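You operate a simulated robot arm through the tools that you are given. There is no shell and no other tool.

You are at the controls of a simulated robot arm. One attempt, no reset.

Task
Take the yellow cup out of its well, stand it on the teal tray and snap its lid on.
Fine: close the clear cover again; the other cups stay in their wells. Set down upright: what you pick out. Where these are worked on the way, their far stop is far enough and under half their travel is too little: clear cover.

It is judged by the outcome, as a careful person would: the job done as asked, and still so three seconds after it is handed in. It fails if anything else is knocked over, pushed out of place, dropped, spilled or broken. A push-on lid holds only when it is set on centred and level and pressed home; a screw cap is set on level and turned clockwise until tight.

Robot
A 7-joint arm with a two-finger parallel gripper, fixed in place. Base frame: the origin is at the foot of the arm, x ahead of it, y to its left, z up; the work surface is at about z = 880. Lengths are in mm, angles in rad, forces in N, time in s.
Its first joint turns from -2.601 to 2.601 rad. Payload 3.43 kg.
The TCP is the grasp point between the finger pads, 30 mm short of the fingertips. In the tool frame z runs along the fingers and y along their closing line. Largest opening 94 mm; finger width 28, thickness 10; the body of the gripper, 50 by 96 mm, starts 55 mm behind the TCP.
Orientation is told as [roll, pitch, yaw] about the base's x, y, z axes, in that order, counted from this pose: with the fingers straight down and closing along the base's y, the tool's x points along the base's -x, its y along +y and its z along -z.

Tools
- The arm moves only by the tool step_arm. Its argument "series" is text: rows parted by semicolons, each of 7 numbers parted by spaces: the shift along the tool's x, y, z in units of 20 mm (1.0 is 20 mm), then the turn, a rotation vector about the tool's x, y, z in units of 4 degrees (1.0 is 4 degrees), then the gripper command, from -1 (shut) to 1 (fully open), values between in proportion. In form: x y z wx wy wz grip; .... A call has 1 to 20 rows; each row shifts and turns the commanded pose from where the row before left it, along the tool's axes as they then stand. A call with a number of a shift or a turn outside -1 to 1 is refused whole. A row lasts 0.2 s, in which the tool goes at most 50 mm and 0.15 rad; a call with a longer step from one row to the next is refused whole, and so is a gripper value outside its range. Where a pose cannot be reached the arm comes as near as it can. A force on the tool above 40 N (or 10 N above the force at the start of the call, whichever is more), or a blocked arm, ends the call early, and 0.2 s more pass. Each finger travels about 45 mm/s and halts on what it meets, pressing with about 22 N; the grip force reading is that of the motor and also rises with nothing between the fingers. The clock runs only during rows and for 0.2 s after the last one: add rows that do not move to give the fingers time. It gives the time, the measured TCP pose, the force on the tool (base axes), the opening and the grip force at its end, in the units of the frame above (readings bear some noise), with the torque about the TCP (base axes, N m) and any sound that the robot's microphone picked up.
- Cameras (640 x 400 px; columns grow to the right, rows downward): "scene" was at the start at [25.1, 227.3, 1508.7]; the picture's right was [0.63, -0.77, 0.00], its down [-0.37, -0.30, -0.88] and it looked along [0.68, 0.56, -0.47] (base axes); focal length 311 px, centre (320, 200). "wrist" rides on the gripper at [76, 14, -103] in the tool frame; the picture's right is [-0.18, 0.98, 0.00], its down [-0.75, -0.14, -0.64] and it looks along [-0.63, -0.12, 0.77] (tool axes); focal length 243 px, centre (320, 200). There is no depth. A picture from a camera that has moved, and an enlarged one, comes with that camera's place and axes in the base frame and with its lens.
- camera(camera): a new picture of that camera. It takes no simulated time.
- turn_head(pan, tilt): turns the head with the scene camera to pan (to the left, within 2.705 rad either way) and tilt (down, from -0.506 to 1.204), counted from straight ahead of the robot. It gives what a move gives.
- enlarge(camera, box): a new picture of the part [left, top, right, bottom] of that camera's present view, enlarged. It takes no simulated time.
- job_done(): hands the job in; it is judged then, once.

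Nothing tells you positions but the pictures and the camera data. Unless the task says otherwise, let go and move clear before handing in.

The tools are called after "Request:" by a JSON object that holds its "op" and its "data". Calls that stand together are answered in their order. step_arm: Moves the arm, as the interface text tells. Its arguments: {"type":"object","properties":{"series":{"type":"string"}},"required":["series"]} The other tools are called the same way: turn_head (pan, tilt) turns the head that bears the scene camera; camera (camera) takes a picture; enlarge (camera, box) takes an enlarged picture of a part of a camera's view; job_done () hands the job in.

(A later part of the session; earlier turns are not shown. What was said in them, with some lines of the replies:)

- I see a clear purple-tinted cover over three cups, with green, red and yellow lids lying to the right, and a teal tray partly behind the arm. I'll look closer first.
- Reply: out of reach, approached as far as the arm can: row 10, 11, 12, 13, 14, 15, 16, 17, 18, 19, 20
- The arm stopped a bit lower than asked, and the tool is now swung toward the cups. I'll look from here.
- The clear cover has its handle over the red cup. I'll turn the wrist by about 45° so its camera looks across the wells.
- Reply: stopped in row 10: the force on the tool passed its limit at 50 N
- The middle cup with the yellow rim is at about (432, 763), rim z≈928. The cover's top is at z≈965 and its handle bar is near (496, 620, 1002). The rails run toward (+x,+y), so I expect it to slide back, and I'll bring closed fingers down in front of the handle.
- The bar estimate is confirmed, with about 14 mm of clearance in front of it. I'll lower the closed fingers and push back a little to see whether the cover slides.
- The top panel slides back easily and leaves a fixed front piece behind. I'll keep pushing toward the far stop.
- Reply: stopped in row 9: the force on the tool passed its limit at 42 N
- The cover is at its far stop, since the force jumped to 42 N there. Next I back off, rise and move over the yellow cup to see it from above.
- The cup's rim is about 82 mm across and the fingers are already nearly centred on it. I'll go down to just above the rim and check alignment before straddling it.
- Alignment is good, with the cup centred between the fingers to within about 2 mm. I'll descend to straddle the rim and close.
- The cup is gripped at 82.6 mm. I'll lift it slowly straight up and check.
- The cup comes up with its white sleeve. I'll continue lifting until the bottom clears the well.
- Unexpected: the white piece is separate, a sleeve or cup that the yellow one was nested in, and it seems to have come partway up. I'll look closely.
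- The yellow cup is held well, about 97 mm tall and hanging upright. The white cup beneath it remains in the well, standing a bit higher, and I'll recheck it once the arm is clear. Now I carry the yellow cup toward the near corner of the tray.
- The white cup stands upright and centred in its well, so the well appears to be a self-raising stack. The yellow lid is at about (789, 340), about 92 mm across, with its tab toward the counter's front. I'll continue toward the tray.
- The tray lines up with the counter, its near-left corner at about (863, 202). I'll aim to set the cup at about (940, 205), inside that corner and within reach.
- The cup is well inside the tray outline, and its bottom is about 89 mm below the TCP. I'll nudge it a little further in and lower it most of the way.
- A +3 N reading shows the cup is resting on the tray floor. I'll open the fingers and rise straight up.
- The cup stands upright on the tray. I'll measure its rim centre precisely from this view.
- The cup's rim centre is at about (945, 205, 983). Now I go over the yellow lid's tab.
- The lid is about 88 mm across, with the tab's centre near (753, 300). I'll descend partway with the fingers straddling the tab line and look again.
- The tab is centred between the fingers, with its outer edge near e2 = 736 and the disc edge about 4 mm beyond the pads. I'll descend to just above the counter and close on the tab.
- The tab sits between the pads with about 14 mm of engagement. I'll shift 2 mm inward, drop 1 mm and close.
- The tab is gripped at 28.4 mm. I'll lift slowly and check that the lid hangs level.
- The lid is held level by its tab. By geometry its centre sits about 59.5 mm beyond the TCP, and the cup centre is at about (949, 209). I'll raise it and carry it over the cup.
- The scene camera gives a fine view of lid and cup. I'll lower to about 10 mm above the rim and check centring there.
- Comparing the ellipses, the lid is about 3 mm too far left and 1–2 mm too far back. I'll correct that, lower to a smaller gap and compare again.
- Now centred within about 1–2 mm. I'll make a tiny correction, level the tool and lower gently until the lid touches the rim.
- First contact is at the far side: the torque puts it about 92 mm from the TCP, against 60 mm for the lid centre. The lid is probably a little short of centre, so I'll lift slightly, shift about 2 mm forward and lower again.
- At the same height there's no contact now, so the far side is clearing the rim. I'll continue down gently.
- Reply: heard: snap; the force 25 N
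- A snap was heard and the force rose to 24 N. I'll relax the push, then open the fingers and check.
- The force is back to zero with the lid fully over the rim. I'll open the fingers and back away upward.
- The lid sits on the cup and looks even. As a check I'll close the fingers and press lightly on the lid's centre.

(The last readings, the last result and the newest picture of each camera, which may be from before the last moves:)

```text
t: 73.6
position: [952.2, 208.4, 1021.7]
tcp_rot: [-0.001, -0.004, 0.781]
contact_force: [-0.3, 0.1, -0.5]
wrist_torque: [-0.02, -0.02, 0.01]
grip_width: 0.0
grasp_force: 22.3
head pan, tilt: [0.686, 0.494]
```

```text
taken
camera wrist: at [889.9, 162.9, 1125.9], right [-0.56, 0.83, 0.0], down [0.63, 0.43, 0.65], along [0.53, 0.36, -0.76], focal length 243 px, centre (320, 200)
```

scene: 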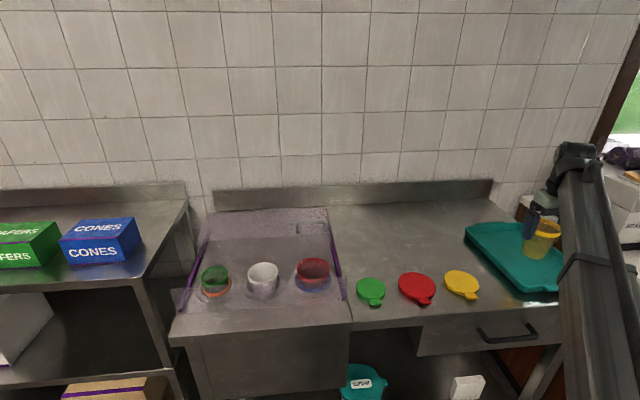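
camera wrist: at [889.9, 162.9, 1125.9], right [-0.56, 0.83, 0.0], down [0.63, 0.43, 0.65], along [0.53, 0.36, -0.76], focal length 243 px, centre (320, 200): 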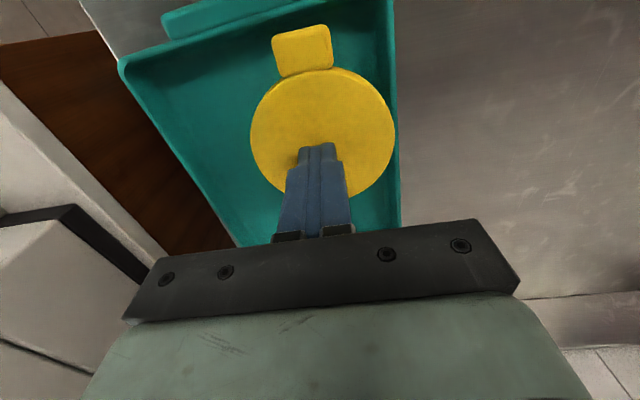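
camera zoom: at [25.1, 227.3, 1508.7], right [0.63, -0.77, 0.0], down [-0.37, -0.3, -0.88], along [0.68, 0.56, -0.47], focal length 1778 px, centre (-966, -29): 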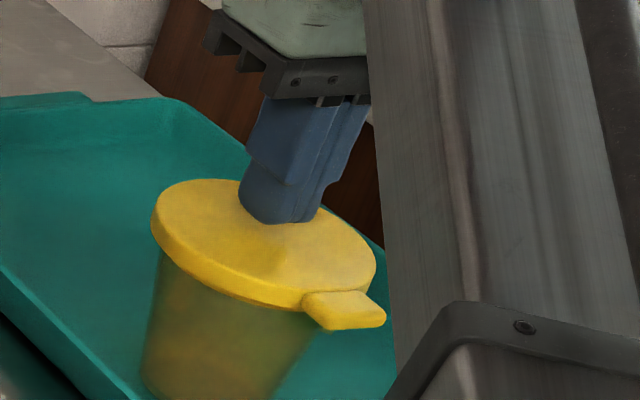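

Request:
{"op": "step_arm", "data": {"series": "0 0 0.1 0 0 0 -1;0 0 0.1 0 0 0 -1;0 0 0 0 0 0 -1"}}

Request:
{"op": "step_arm", "data": {"series": "0 0 0.07 0 0 0 -1;0 0 0 0 0 0 -1"}}

Request:
{"op": "step_arm", "data": {"series": "0 0 0.07 0 0 0 -1;0 0 0 0 0 0 -1"}}

```text
t: 74.4
position: [952.0, 208.6, 1019.2]
tcp_rot: [-0.003, -0.004, 0.781]
contact_force: [-0.1, 0.2, 0.3]
wrist_torque: [0.01, 0.01, -0.03]
grip_width: 0.0
grasp_force: 21.7
head pan, tilt: [0.686, 0.494]
```

```text
t: 75.0
position: [951.8, 208.2, 1018.3]
tcp_rot: [-0.002, -0.005, 0.781]
contact_force: [-0.9, -0.6, -0.1]
wrist_torque: [0.0, 0.01, -0.02]
grip_width: 0.0
grasp_force: 22.1
head pan, tilt: [0.686, 0.494]
```

```text
t: 75.6
position: [950.9, 207.6, 1016.7]
tcp_rot: [-0.002, -0.005, 0.782]
contact_force: [-0.4, 0.2, -0.5]
wrist_torque: [-0.02, 0.04, 0.02]
grip_width: 0.2
grasp_force: 21.6
head pan, tilt: [0.686, 0.494]
```

Request:
{"op": "step_arm", "data": {"series": "0 0 0.07 0 0 0 -1;0 0 0 0 0 0 -1"}}

Request:
{"op": "step_arm", "data": {"series": "0 0 0.07 0 0 0 -1;0 0 0 0 0 0 -1"}}

Request:
{"op": "step_arm", "data": {"series": "0 0 0.05 0 0 0 -1;0 0 0 0 0 0 -1"}}

```text
t: 76.2
position: [950.5, 209.2, 1015.3]
tcp_rot: [-0.001, -0.004, 0.782]
contact_force: [0.6, -0.4, 2.1]
wrist_torque: [-0.04, -0.01, -0.03]
grip_width: 0.0
grasp_force: 22.2
head pan, tilt: [0.686, 0.494]
```

```text
t: 76.8
position: [950.9, 209.1, 1013.9]
tcp_rot: [-0.003, -0.004, 0.782]
contact_force: [1.1, -1.8, 12.1]
wrist_torque: [-0.11, 0.04, 0.0]
grip_width: 0.0
grasp_force: 22.4
head pan, tilt: [0.686, 0.494]
```

```text
t: 77.4
position: [951.5, 209.0, 1014.2]
tcp_rot: [-0.002, -0.004, 0.782]
contact_force: [-0.5, -0.9, 26.1]
wrist_torque: [-0.12, 0.09, -0.01]
grip_width: 0.2
grasp_force: 22.2
head pan, tilt: [0.686, 0.494]
```

The lid takes 26 N at its centre without moving, so it is home. I'll rise clear and check the cup.

Request:
{"op": "step_arm", "data": {"series": "0 0 -0.3 0 0 0 -1;0 0 -0.6 0 0 0 -1;0 0 -0.8 0 0 0 -1;0 0 -0.8 0 0 0 -1;0 0 -0.8 0 0 0 -1;0 0 -0.8 0 0 0 -1;0 0.5 0 0 0 0 -1;0 1 0 0 0 0 -1;0 1 0 0 0 0 -1;0 1 0 0 0 0 -1;0 1 0 0 0 0 -1;0 1 0 0 0 0 -1;0 1 0 0 0 0 -1;0 1 0 0 0 0 -1;0 1 0 0 0 0 -1;0 1 0 0 0 0 -1;0 1 0 0 0 0 -1"}}

Request:
{"op": "camera", "data": {"camera": "scene"}}

Request:
{"op": "enlarge", "data": {"camera": "scene", "box": [500, 205, 590, 295]}}

```text
t: 81.0
position: [802.3, 358.4, 1095.5]
tcp_rot: [-0.001, -0.004, 0.782]
contact_force: [0.8, 0.0, 0.4]
wrist_torque: [0.01, 0.02, 0.0]
grip_width: 0.1
grasp_force: 22.1
head pan, tilt: [0.686, 0.494]
```

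```text
taken
```

scene: 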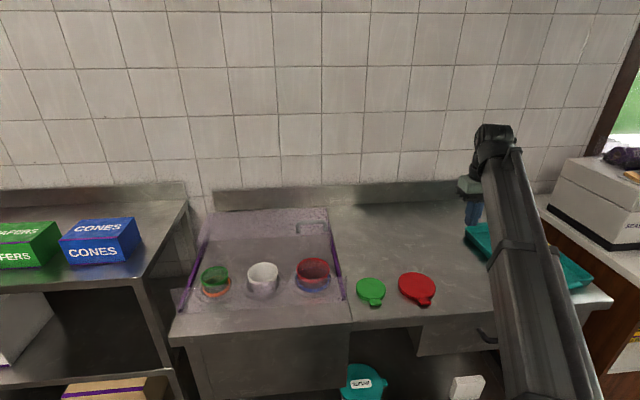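

```text
4.44 times, centred on (545, 250) of scene
camera zoom: at [25.2, 227.2, 1508.7], right [0.63, -0.77, 0.0], down [-0.37, -0.3, -0.88], along [0.68, 0.56, -0.47], focal length 1383 px, centre (-680, -22)
```

zoom: 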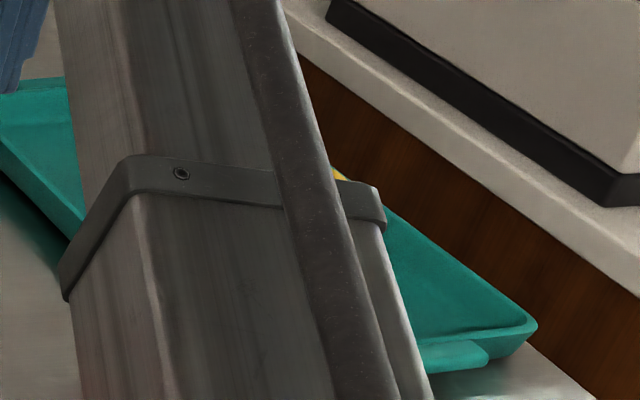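

The arm blocks the view of the cup for now. Next I move on toward the cover's handle.

Request:
{"op": "step_arm", "data": {"series": "0 1 0 0 0 0 -1;0 1 0 0 0 0 -1;0 1 0 0 0 0 -1;0 1 0 0 0 0 -1;0 1 0 0 0 0 -1;0 1 0 0 0 0 -1;0 1 0 0 0 0 -1;0 1 0 0 0 0 -1;0 1 0 0 0 0 -1;0 1 0 0 0 0 -1;-0.3 1 0 0 0 0 -1;-0.5 1 0 0 0 0 -1;-0.5 1 0 0 0 0 -1;-0.5 1 0 0 0 0 -1;-0.5 1 0 0 0 0 -1;-0.5 1 0 0 0 0 -1;-0.5 1 0 0 0 0 -1;-0.5 1 0 0 0 0 -1;-0.5 1 0 0 0 0 -1;-0.5 1 0 0 0 0 -1"}}

Request:
{"op": "camera", "data": {"camera": "wrist"}}

Request:
{"op": "camera", "data": {"camera": "scene"}}

Request:
{"op": "enlarge", "data": {"camera": "scene", "box": [490, 205, 600, 295]}}

```text
t: 85.2
position: [588.5, 709.1, 1095.4]
tcp_rot: [-0.003, -0.003, 0.783]
contact_force: [-0.4, 1.0, 0.1]
wrist_torque: [0.01, 0.01, 0.0]
grip_width: 0.0
grasp_force: 22.3
head pan, tilt: [0.686, 0.494]
```

```text
taken
camera wrist: at [525.7, 663.3, 1198.2], right [-0.56, 0.83, 0.0], down [0.63, 0.43, 0.65], along [0.53, 0.36, -0.76], focal length 243 px, centre (320, 200)
```

wrist: 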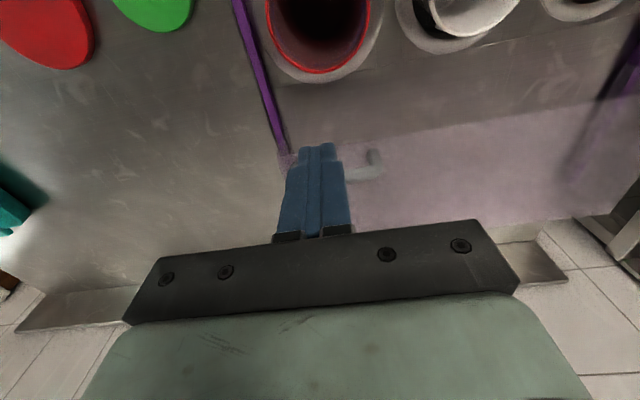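

```text
taken
```

scene: 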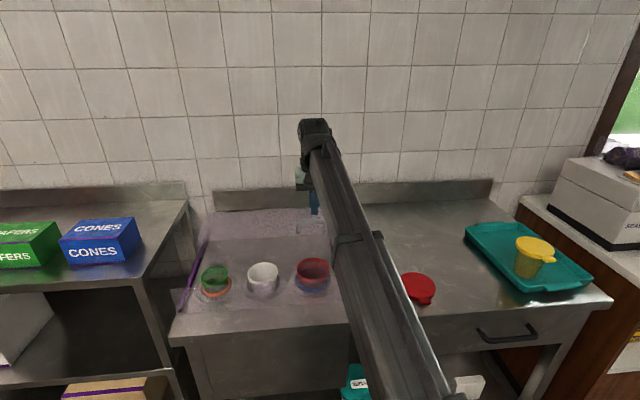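

```text
4.44 times, centred on (545, 250) of scene
camera zoom: at [25.2, 227.1, 1508.7], right [0.63, -0.77, 0.0], down [-0.37, -0.3, -0.88], along [0.68, 0.56, -0.47], focal length 1383 px, centre (-680, -22)
```

zoom: 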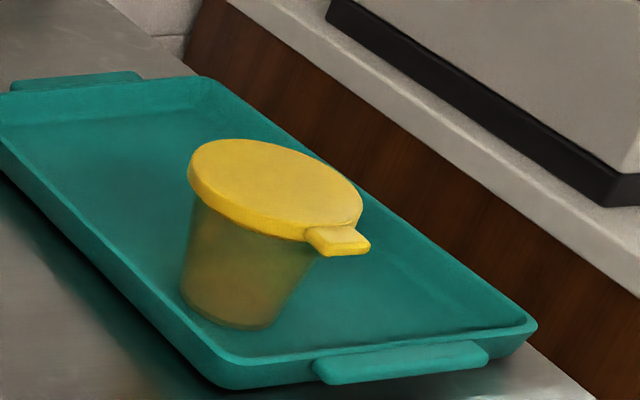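

The lidded cup stands neatly on the tray. Now I tilt the fingers about 20° outward for reach and move above and behind the handle bar.

Request:
{"op": "step_arm", "data": {"series": "0 0 0 0 -1 0 -1;0 0 0 0 -1 0 -1;0 0 0 0 -1 0 -1;0 0 0 0 -1 0 -1;0 0 0 0 -1 0 -1;-0.846 0 0.308 0 0 0 -1;-0.846 0 0.308 0 0 0 -1;-0.846 0 0.308 0 0 0 -1;-0.846 0 0.308 0 0 0 -1;-0.846 0 0.308 0 0 0 -1;-0.235 0.1 0.085 0 0 0 -1;0 0 0 0 0 0 -1"}}

Request:
{"op": "camera", "data": {"camera": "wrist"}}

Request:
{"op": "enlarge", "data": {"camera": "scene", "box": [200, 170, 380, 310]}}

```text
t: 87.8
position: [656.7, 777.7, 1092.8]
tcp_rot: [-0.002, -0.353, 0.783]
contact_force: [0.8, 0.4, -0.3]
wrist_torque: [-0.02, 0.02, 0.01]
grip_width: 0.3
grasp_force: 22.6
head pan, tilt: [0.686, 0.494]
```

```text
taken
camera wrist: at [571.3, 710.4, 1163.1], right [-0.57, 0.82, 0.06], down [0.44, 0.24, 0.86], along [0.69, 0.52, -0.5], focal length 243 px, centre (320, 200)
```

wrist: 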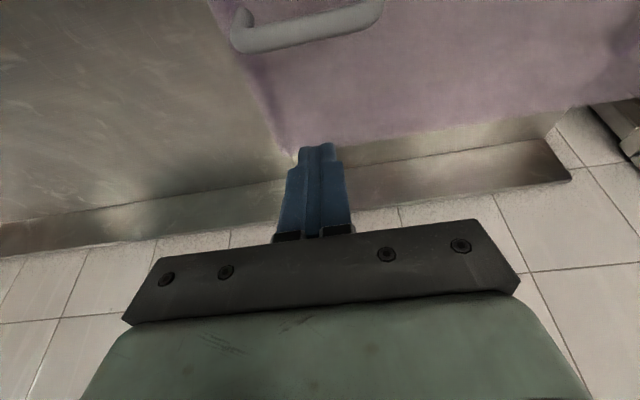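

```text
2.86 times, centred on (290, 240) of scene
camera zoom: at [25.1, 227.3, 1508.7], right [0.63, -0.77, 0.0], down [-0.37, -0.3, -0.88], along [0.68, 0.56, -0.47], focal length 889 px, centre (406, 86)
```

zoom: 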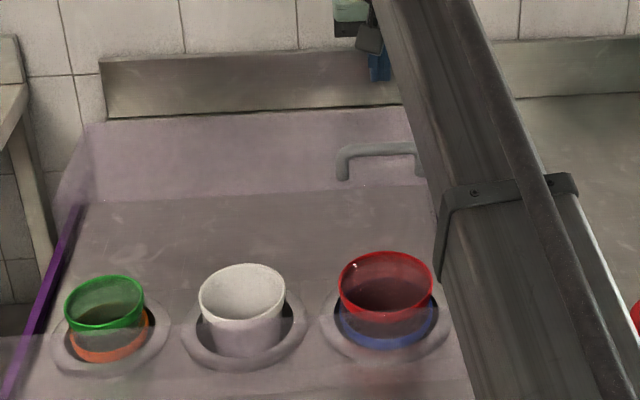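

The reach is fine and the bar is where expected, at e2≈980. I'll descend behind it.

Request:
{"op": "step_arm", "data": {"series": "0.259 0 0.704 0 0 0 -1;0.259 0 0.704 0 0 0 -1;0.259 0 0.704 0 0 0 -1;0.259 0 0.704 0 0 0 -1;0.259 0 0.704 0 0 0 -1;0.12 0 0.33 0 0 0 -1;0 0 0 0 0 0 -1"}}

Request:
{"op": "camera", "data": {"camera": "wrist"}}

Request:
{"op": "enlarge", "data": {"camera": "scene", "box": [220, 170, 380, 290]}}

```text
t: 89.4
position: [654.6, 777.3, 1011.6]
tcp_rot: [-0.001, -0.352, 0.782]
contact_force: [0.1, 0.5, 0.5]
wrist_torque: [-0.02, 0.03, -0.02]
grip_width: 0.1
grasp_force: 22.7
head pan, tilt: [0.686, 0.494]
```

```text
taken
camera wrist: at [571.1, 710.0, 1081.8], right [-0.57, 0.82, 0.06], down [0.44, 0.24, 0.86], along [0.69, 0.52, -0.5], focal length 243 px, centre (320, 200)
```

wrist: 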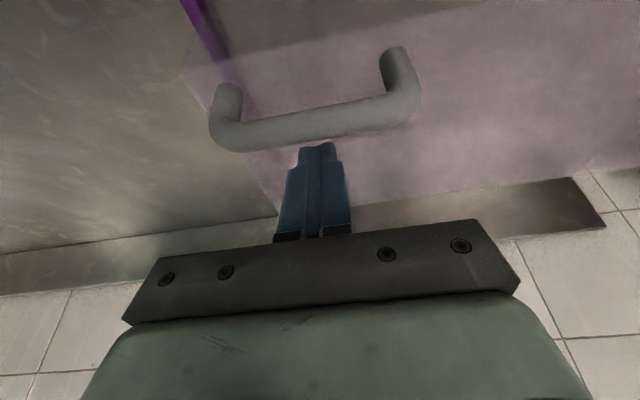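

```text
3.33 times, centred on (300, 230) of scene
camera zoom: at [25.1, 227.3, 1508.7], right [0.63, -0.77, 0.0], down [-0.37, -0.3, -0.88], along [0.68, 0.56, -0.47], focal length 1037 px, centre (387, 100)
```

zoom: 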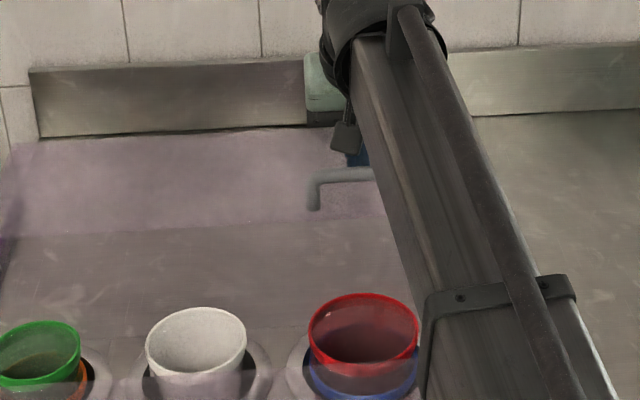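

The fingers are behind the bar. I'll pull it toward the front.

Request:
{"op": "step_arm", "data": {"series": "0.469 0 -0.1725 0 0 0 -1;0.469 0 -0.1725 0 0 0 -1;0.469 0 -0.1725 0 0 0 -1;0.469 0 -0.1725 0 0 0 -1;0 0 0 0 0 0 -1"}}

Request:
{"op": "camera", "data": {"camera": "wrist"}}

```text
t: 90.6
position: [627.2, 747.9, 1011.0]
tcp_rot: [-0.001, -0.352, 0.783]
contact_force: [-0.2, -0.4, 0.1]
wrist_torque: [0.03, -0.03, 0.03]
grip_width: 0.1
grasp_force: 22.3
head pan, tilt: [0.686, 0.494]
```

```text
taken
camera wrist: at [543.0, 680.9, 1081.4], right [-0.57, 0.82, 0.06], down [0.44, 0.24, 0.86], along [0.69, 0.52, -0.5], focal length 243 px, centre (320, 200)
```

wrist: 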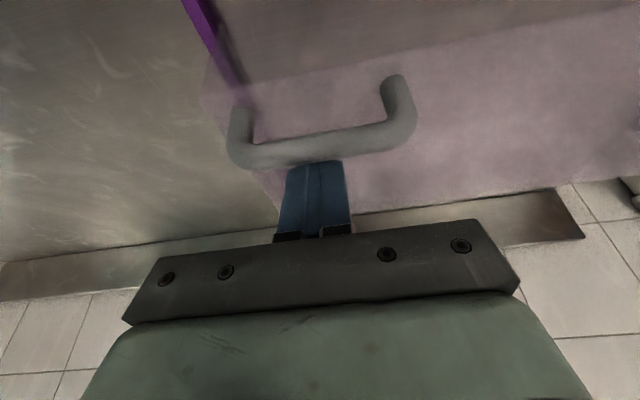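

Request:
{"op": "step_arm", "data": {"series": "0.469 0 -0.1725 0 0 0 -1;0.469 0 -0.1725 0 0 0 -1;0.469 0 -0.1725 0 0 0 -1;0.469 0 -0.1725 0 0 0 -1;0.469 0 -0.1725 0 0 0 -1;0.469 0 -0.1725 0 0 0 -1;0.469 0 -0.1725 0 0 0 -1;0.469 0 -0.1725 0 0 0 -1;0.469 0 -0.1725 0 0 0 -1;0.469 0 -0.1725 0 0 0 -1;0.469 0 -0.1725 0 0 0 -1;0.469 0 -0.1725 0 0 0 -1;0.469 0 -0.1725 0 0 0 -1;0 0 0 0 0 0 -1"}}

Request:
{"op": "camera", "data": {"camera": "wrist"}}

Request:
{"op": "enlarge", "data": {"camera": "scene", "box": [170, 190, 370, 330]}}

```text
t: 93.6
position: [535.0, 656.9, 1011.1]
tcp_rot: [0.0, -0.352, 0.782]
contact_force: [-0.1, -0.2, -0.4]
wrist_torque: [0.0, 0.0, -0.03]
grip_width: 0.1
grasp_force: 21.7
head pan, tilt: [0.686, 0.494]
```

```text
taken
camera wrist: at [451.0, 589.9, 1081.2], right [-0.57, 0.82, 0.06], down [0.44, 0.24, 0.86], along [0.69, 0.52, -0.5], focal length 243 px, centre (320, 200)
```

wrist: 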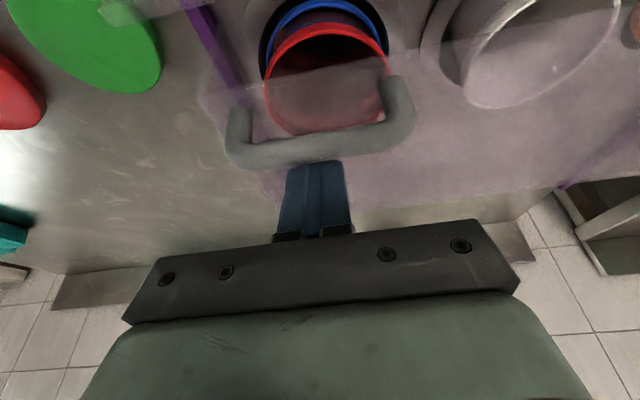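

```text
2.86 times, centred on (270, 260) of scene
camera zoom: at [25.1, 227.3, 1508.7], right [0.63, -0.77, 0.0], down [-0.37, -0.3, -0.88], along [0.68, 0.56, -0.47], focal length 889 px, centre (463, 29)
```

zoom: 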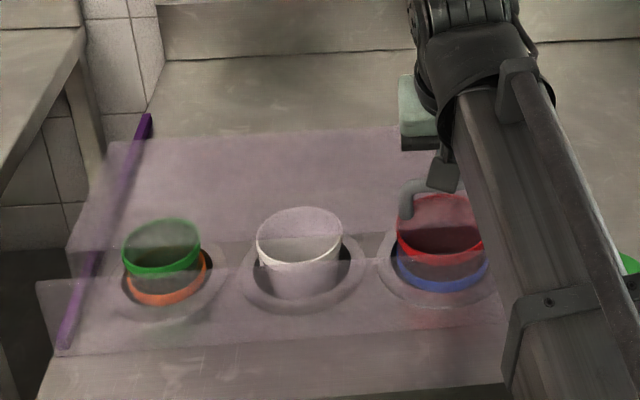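

Request:
{"op": "step_arm", "data": {"series": "0.375 0 -0.138 0 0 0 -1;0.375 0 -0.138 0 0 0 -1;0.375 0 -0.138 0 0 0 -1;0.3 0 -0.11 0 0 0 -1;0.2 0 -0.07 0 0 0 -1;0.2 0 -0.07 0 0 0 -1;0.2 0 -0.07 0 0 0 -1"}}

Request:
{"op": "camera", "data": {"camera": "wrist"}}

Request:
{"op": "enlarge", "data": {"camera": "scene", "box": [170, 190, 370, 330]}}

```text
t: 95.2
position: [510.2, 631.1, 1012.8]
tcp_rot: [-0.002, -0.367, 0.782]
contact_force: [5.4, 4.7, 1.9]
wrist_torque: [0.06, -0.02, 0.01]
grip_width: 0.1
grasp_force: 22.0
head pan, tilt: [0.686, 0.494]
stopped in row 7: the force on the tool passed its limit at 45 N (the readings are from after the stop); the commanded pose is now the measured one
```

```text
taken
camera wrist: at [425.5, 564.1, 1082.2], right [-0.57, 0.82, 0.06], down [0.43, 0.23, 0.87], along [0.7, 0.52, -0.49], focal length 243 px, centre (320, 200)
```

wrist: 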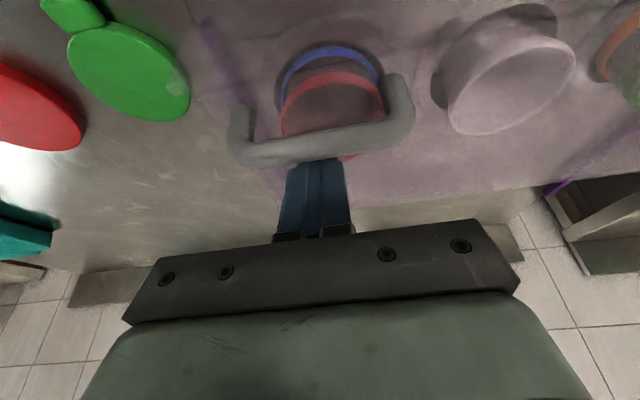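

```text
2.86 times, centred on (270, 260) of scene
camera zoom: at [25.3, 227.4, 1508.7], right [0.63, -0.77, 0.0], down [-0.37, -0.3, -0.88], along [0.68, 0.56, -0.47], focal length 889 px, centre (463, 29)
```

zoom: 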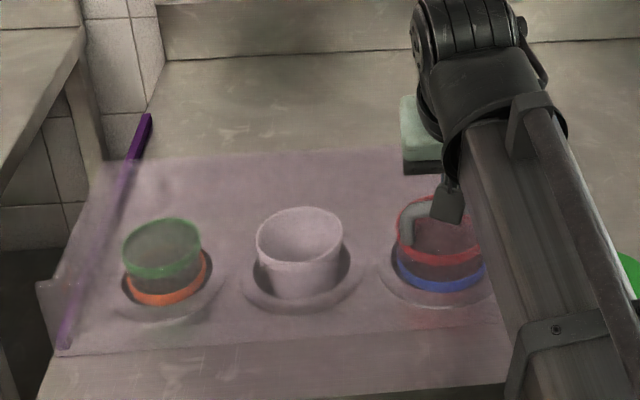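

The cover reached its closed stop, at e2≈807 just as predicted. I'll back off from the bar, rise, untilt and look over everything.

Request:
{"op": "step_arm", "data": {"series": "-0.3 0 0.11 0 0 0 -1;-0.4 0 0.147 0 0 0 -1;0 0 0 0 0 0 -1;-0.259 0 -0.704 0 0 0 -1;-0.259 0 -0.704 0 0 0 -1;-0.259 0 -0.704 0 0 0 -1;-0.259 0 -0.704 0 0 0 -1;-0.259 0 -0.704 0 0 0 -1;-0.259 0 -0.704 0 0 0 -1;0 0 0 0 1 0 -1;0 0 0 0 1 0 -1;0 0 0 0 1 0 -1;0 0 0 0 1 0 -1;0 0 0 0 1 0 -1;0 -0.5 0 0 0 0 -1;0 -1 0 0 0 0 -1;0 -1 0 0 0 0 -1;0 -1 0 0 0 0 -1;0 -1 0 0 0 0 -1;0 -1 0 0 0 0 -1"}}

Request:
{"op": "camera", "data": {"camera": "scene"}}

Request:
{"op": "enlarge", "data": {"camera": "scene", "box": [160, 200, 360, 330]}}

Request:
{"op": "enlarge", "data": {"camera": "scene", "box": [450, 200, 610, 310]}}

```text
t: 99.4
position: [598.9, 560.9, 1105.2]
tcp_rot: [-0.001, -0.015, 0.78]
contact_force: [-0.3, 0.3, 1.0]
wrist_torque: [0.01, -0.01, 0.04]
grip_width: 0.0
grasp_force: 21.9
head pan, tilt: [0.686, 0.494]
```

```text
taken
```

scene: 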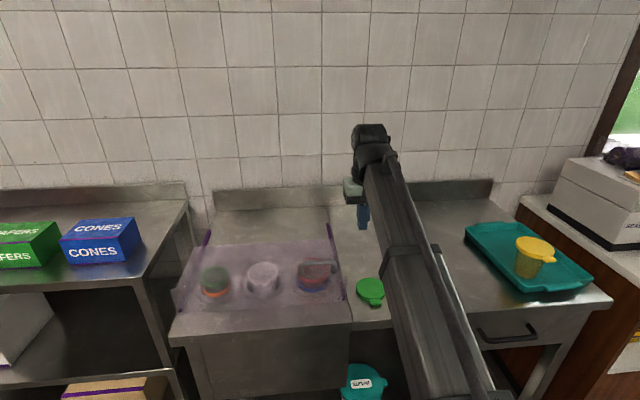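

```text
3.08 times, centred on (260, 265) of scene
camera zoom: at [25.0, 227.3, 1508.7], right [0.63, -0.77, 0.0], down [-0.37, -0.3, -0.88], along [0.68, 0.56, -0.47], focal length 957 px, centre (505, 0)
```

zoom: 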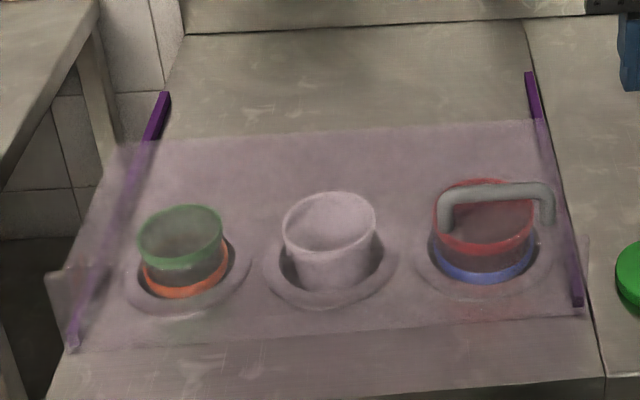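

```text
3.64 times, centred on (530, 255) of scene
camera zoom: at [25.0, 227.3, 1508.7], right [0.63, -0.77, 0.0], down [-0.37, -0.3, -0.88], along [0.68, 0.56, -0.47], focal length 1131 px, centre (-444, 0)
```

zoom: 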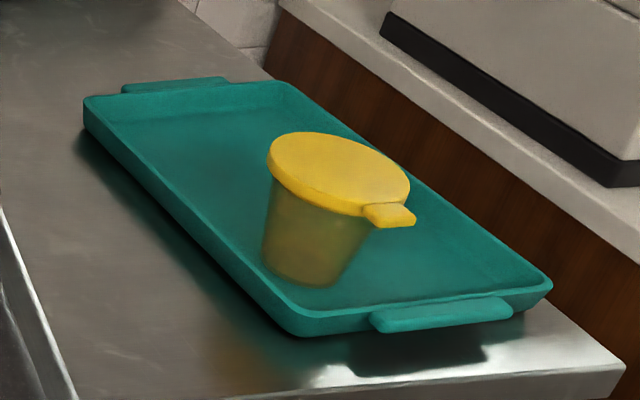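

Everything is in place: the yellow cup is upright on the teal tray with its lid snapped on, the cover is back at its closed stop, the other cups are in their wells, and the arm is clear. I'm handing it in.

Request:
{"op": "job_done", "data": {}}

```text
The job is handed in.
```

The yellow cup is standing upright on the teal tray with its lid snapped on, and the clear cover is closed again. I handed the job in and no verdict has come back.

- **Lid:** it went on with an audible snap. I then pressed on its centre with about 26 N and it did not shift.
- **Cover:** I slid it to its far stop before taking the cup, then pulled it back to its closed stop. It now sits where it was at the start.
- **Other cups:** a white cup was nested under the yellow one. It rose to about the height the yellow cup had been at, as if the well is spring-loaded, but I couldn't confirm that. It stands upright in its well under the cover. The other cups and the other two lids were not touched.
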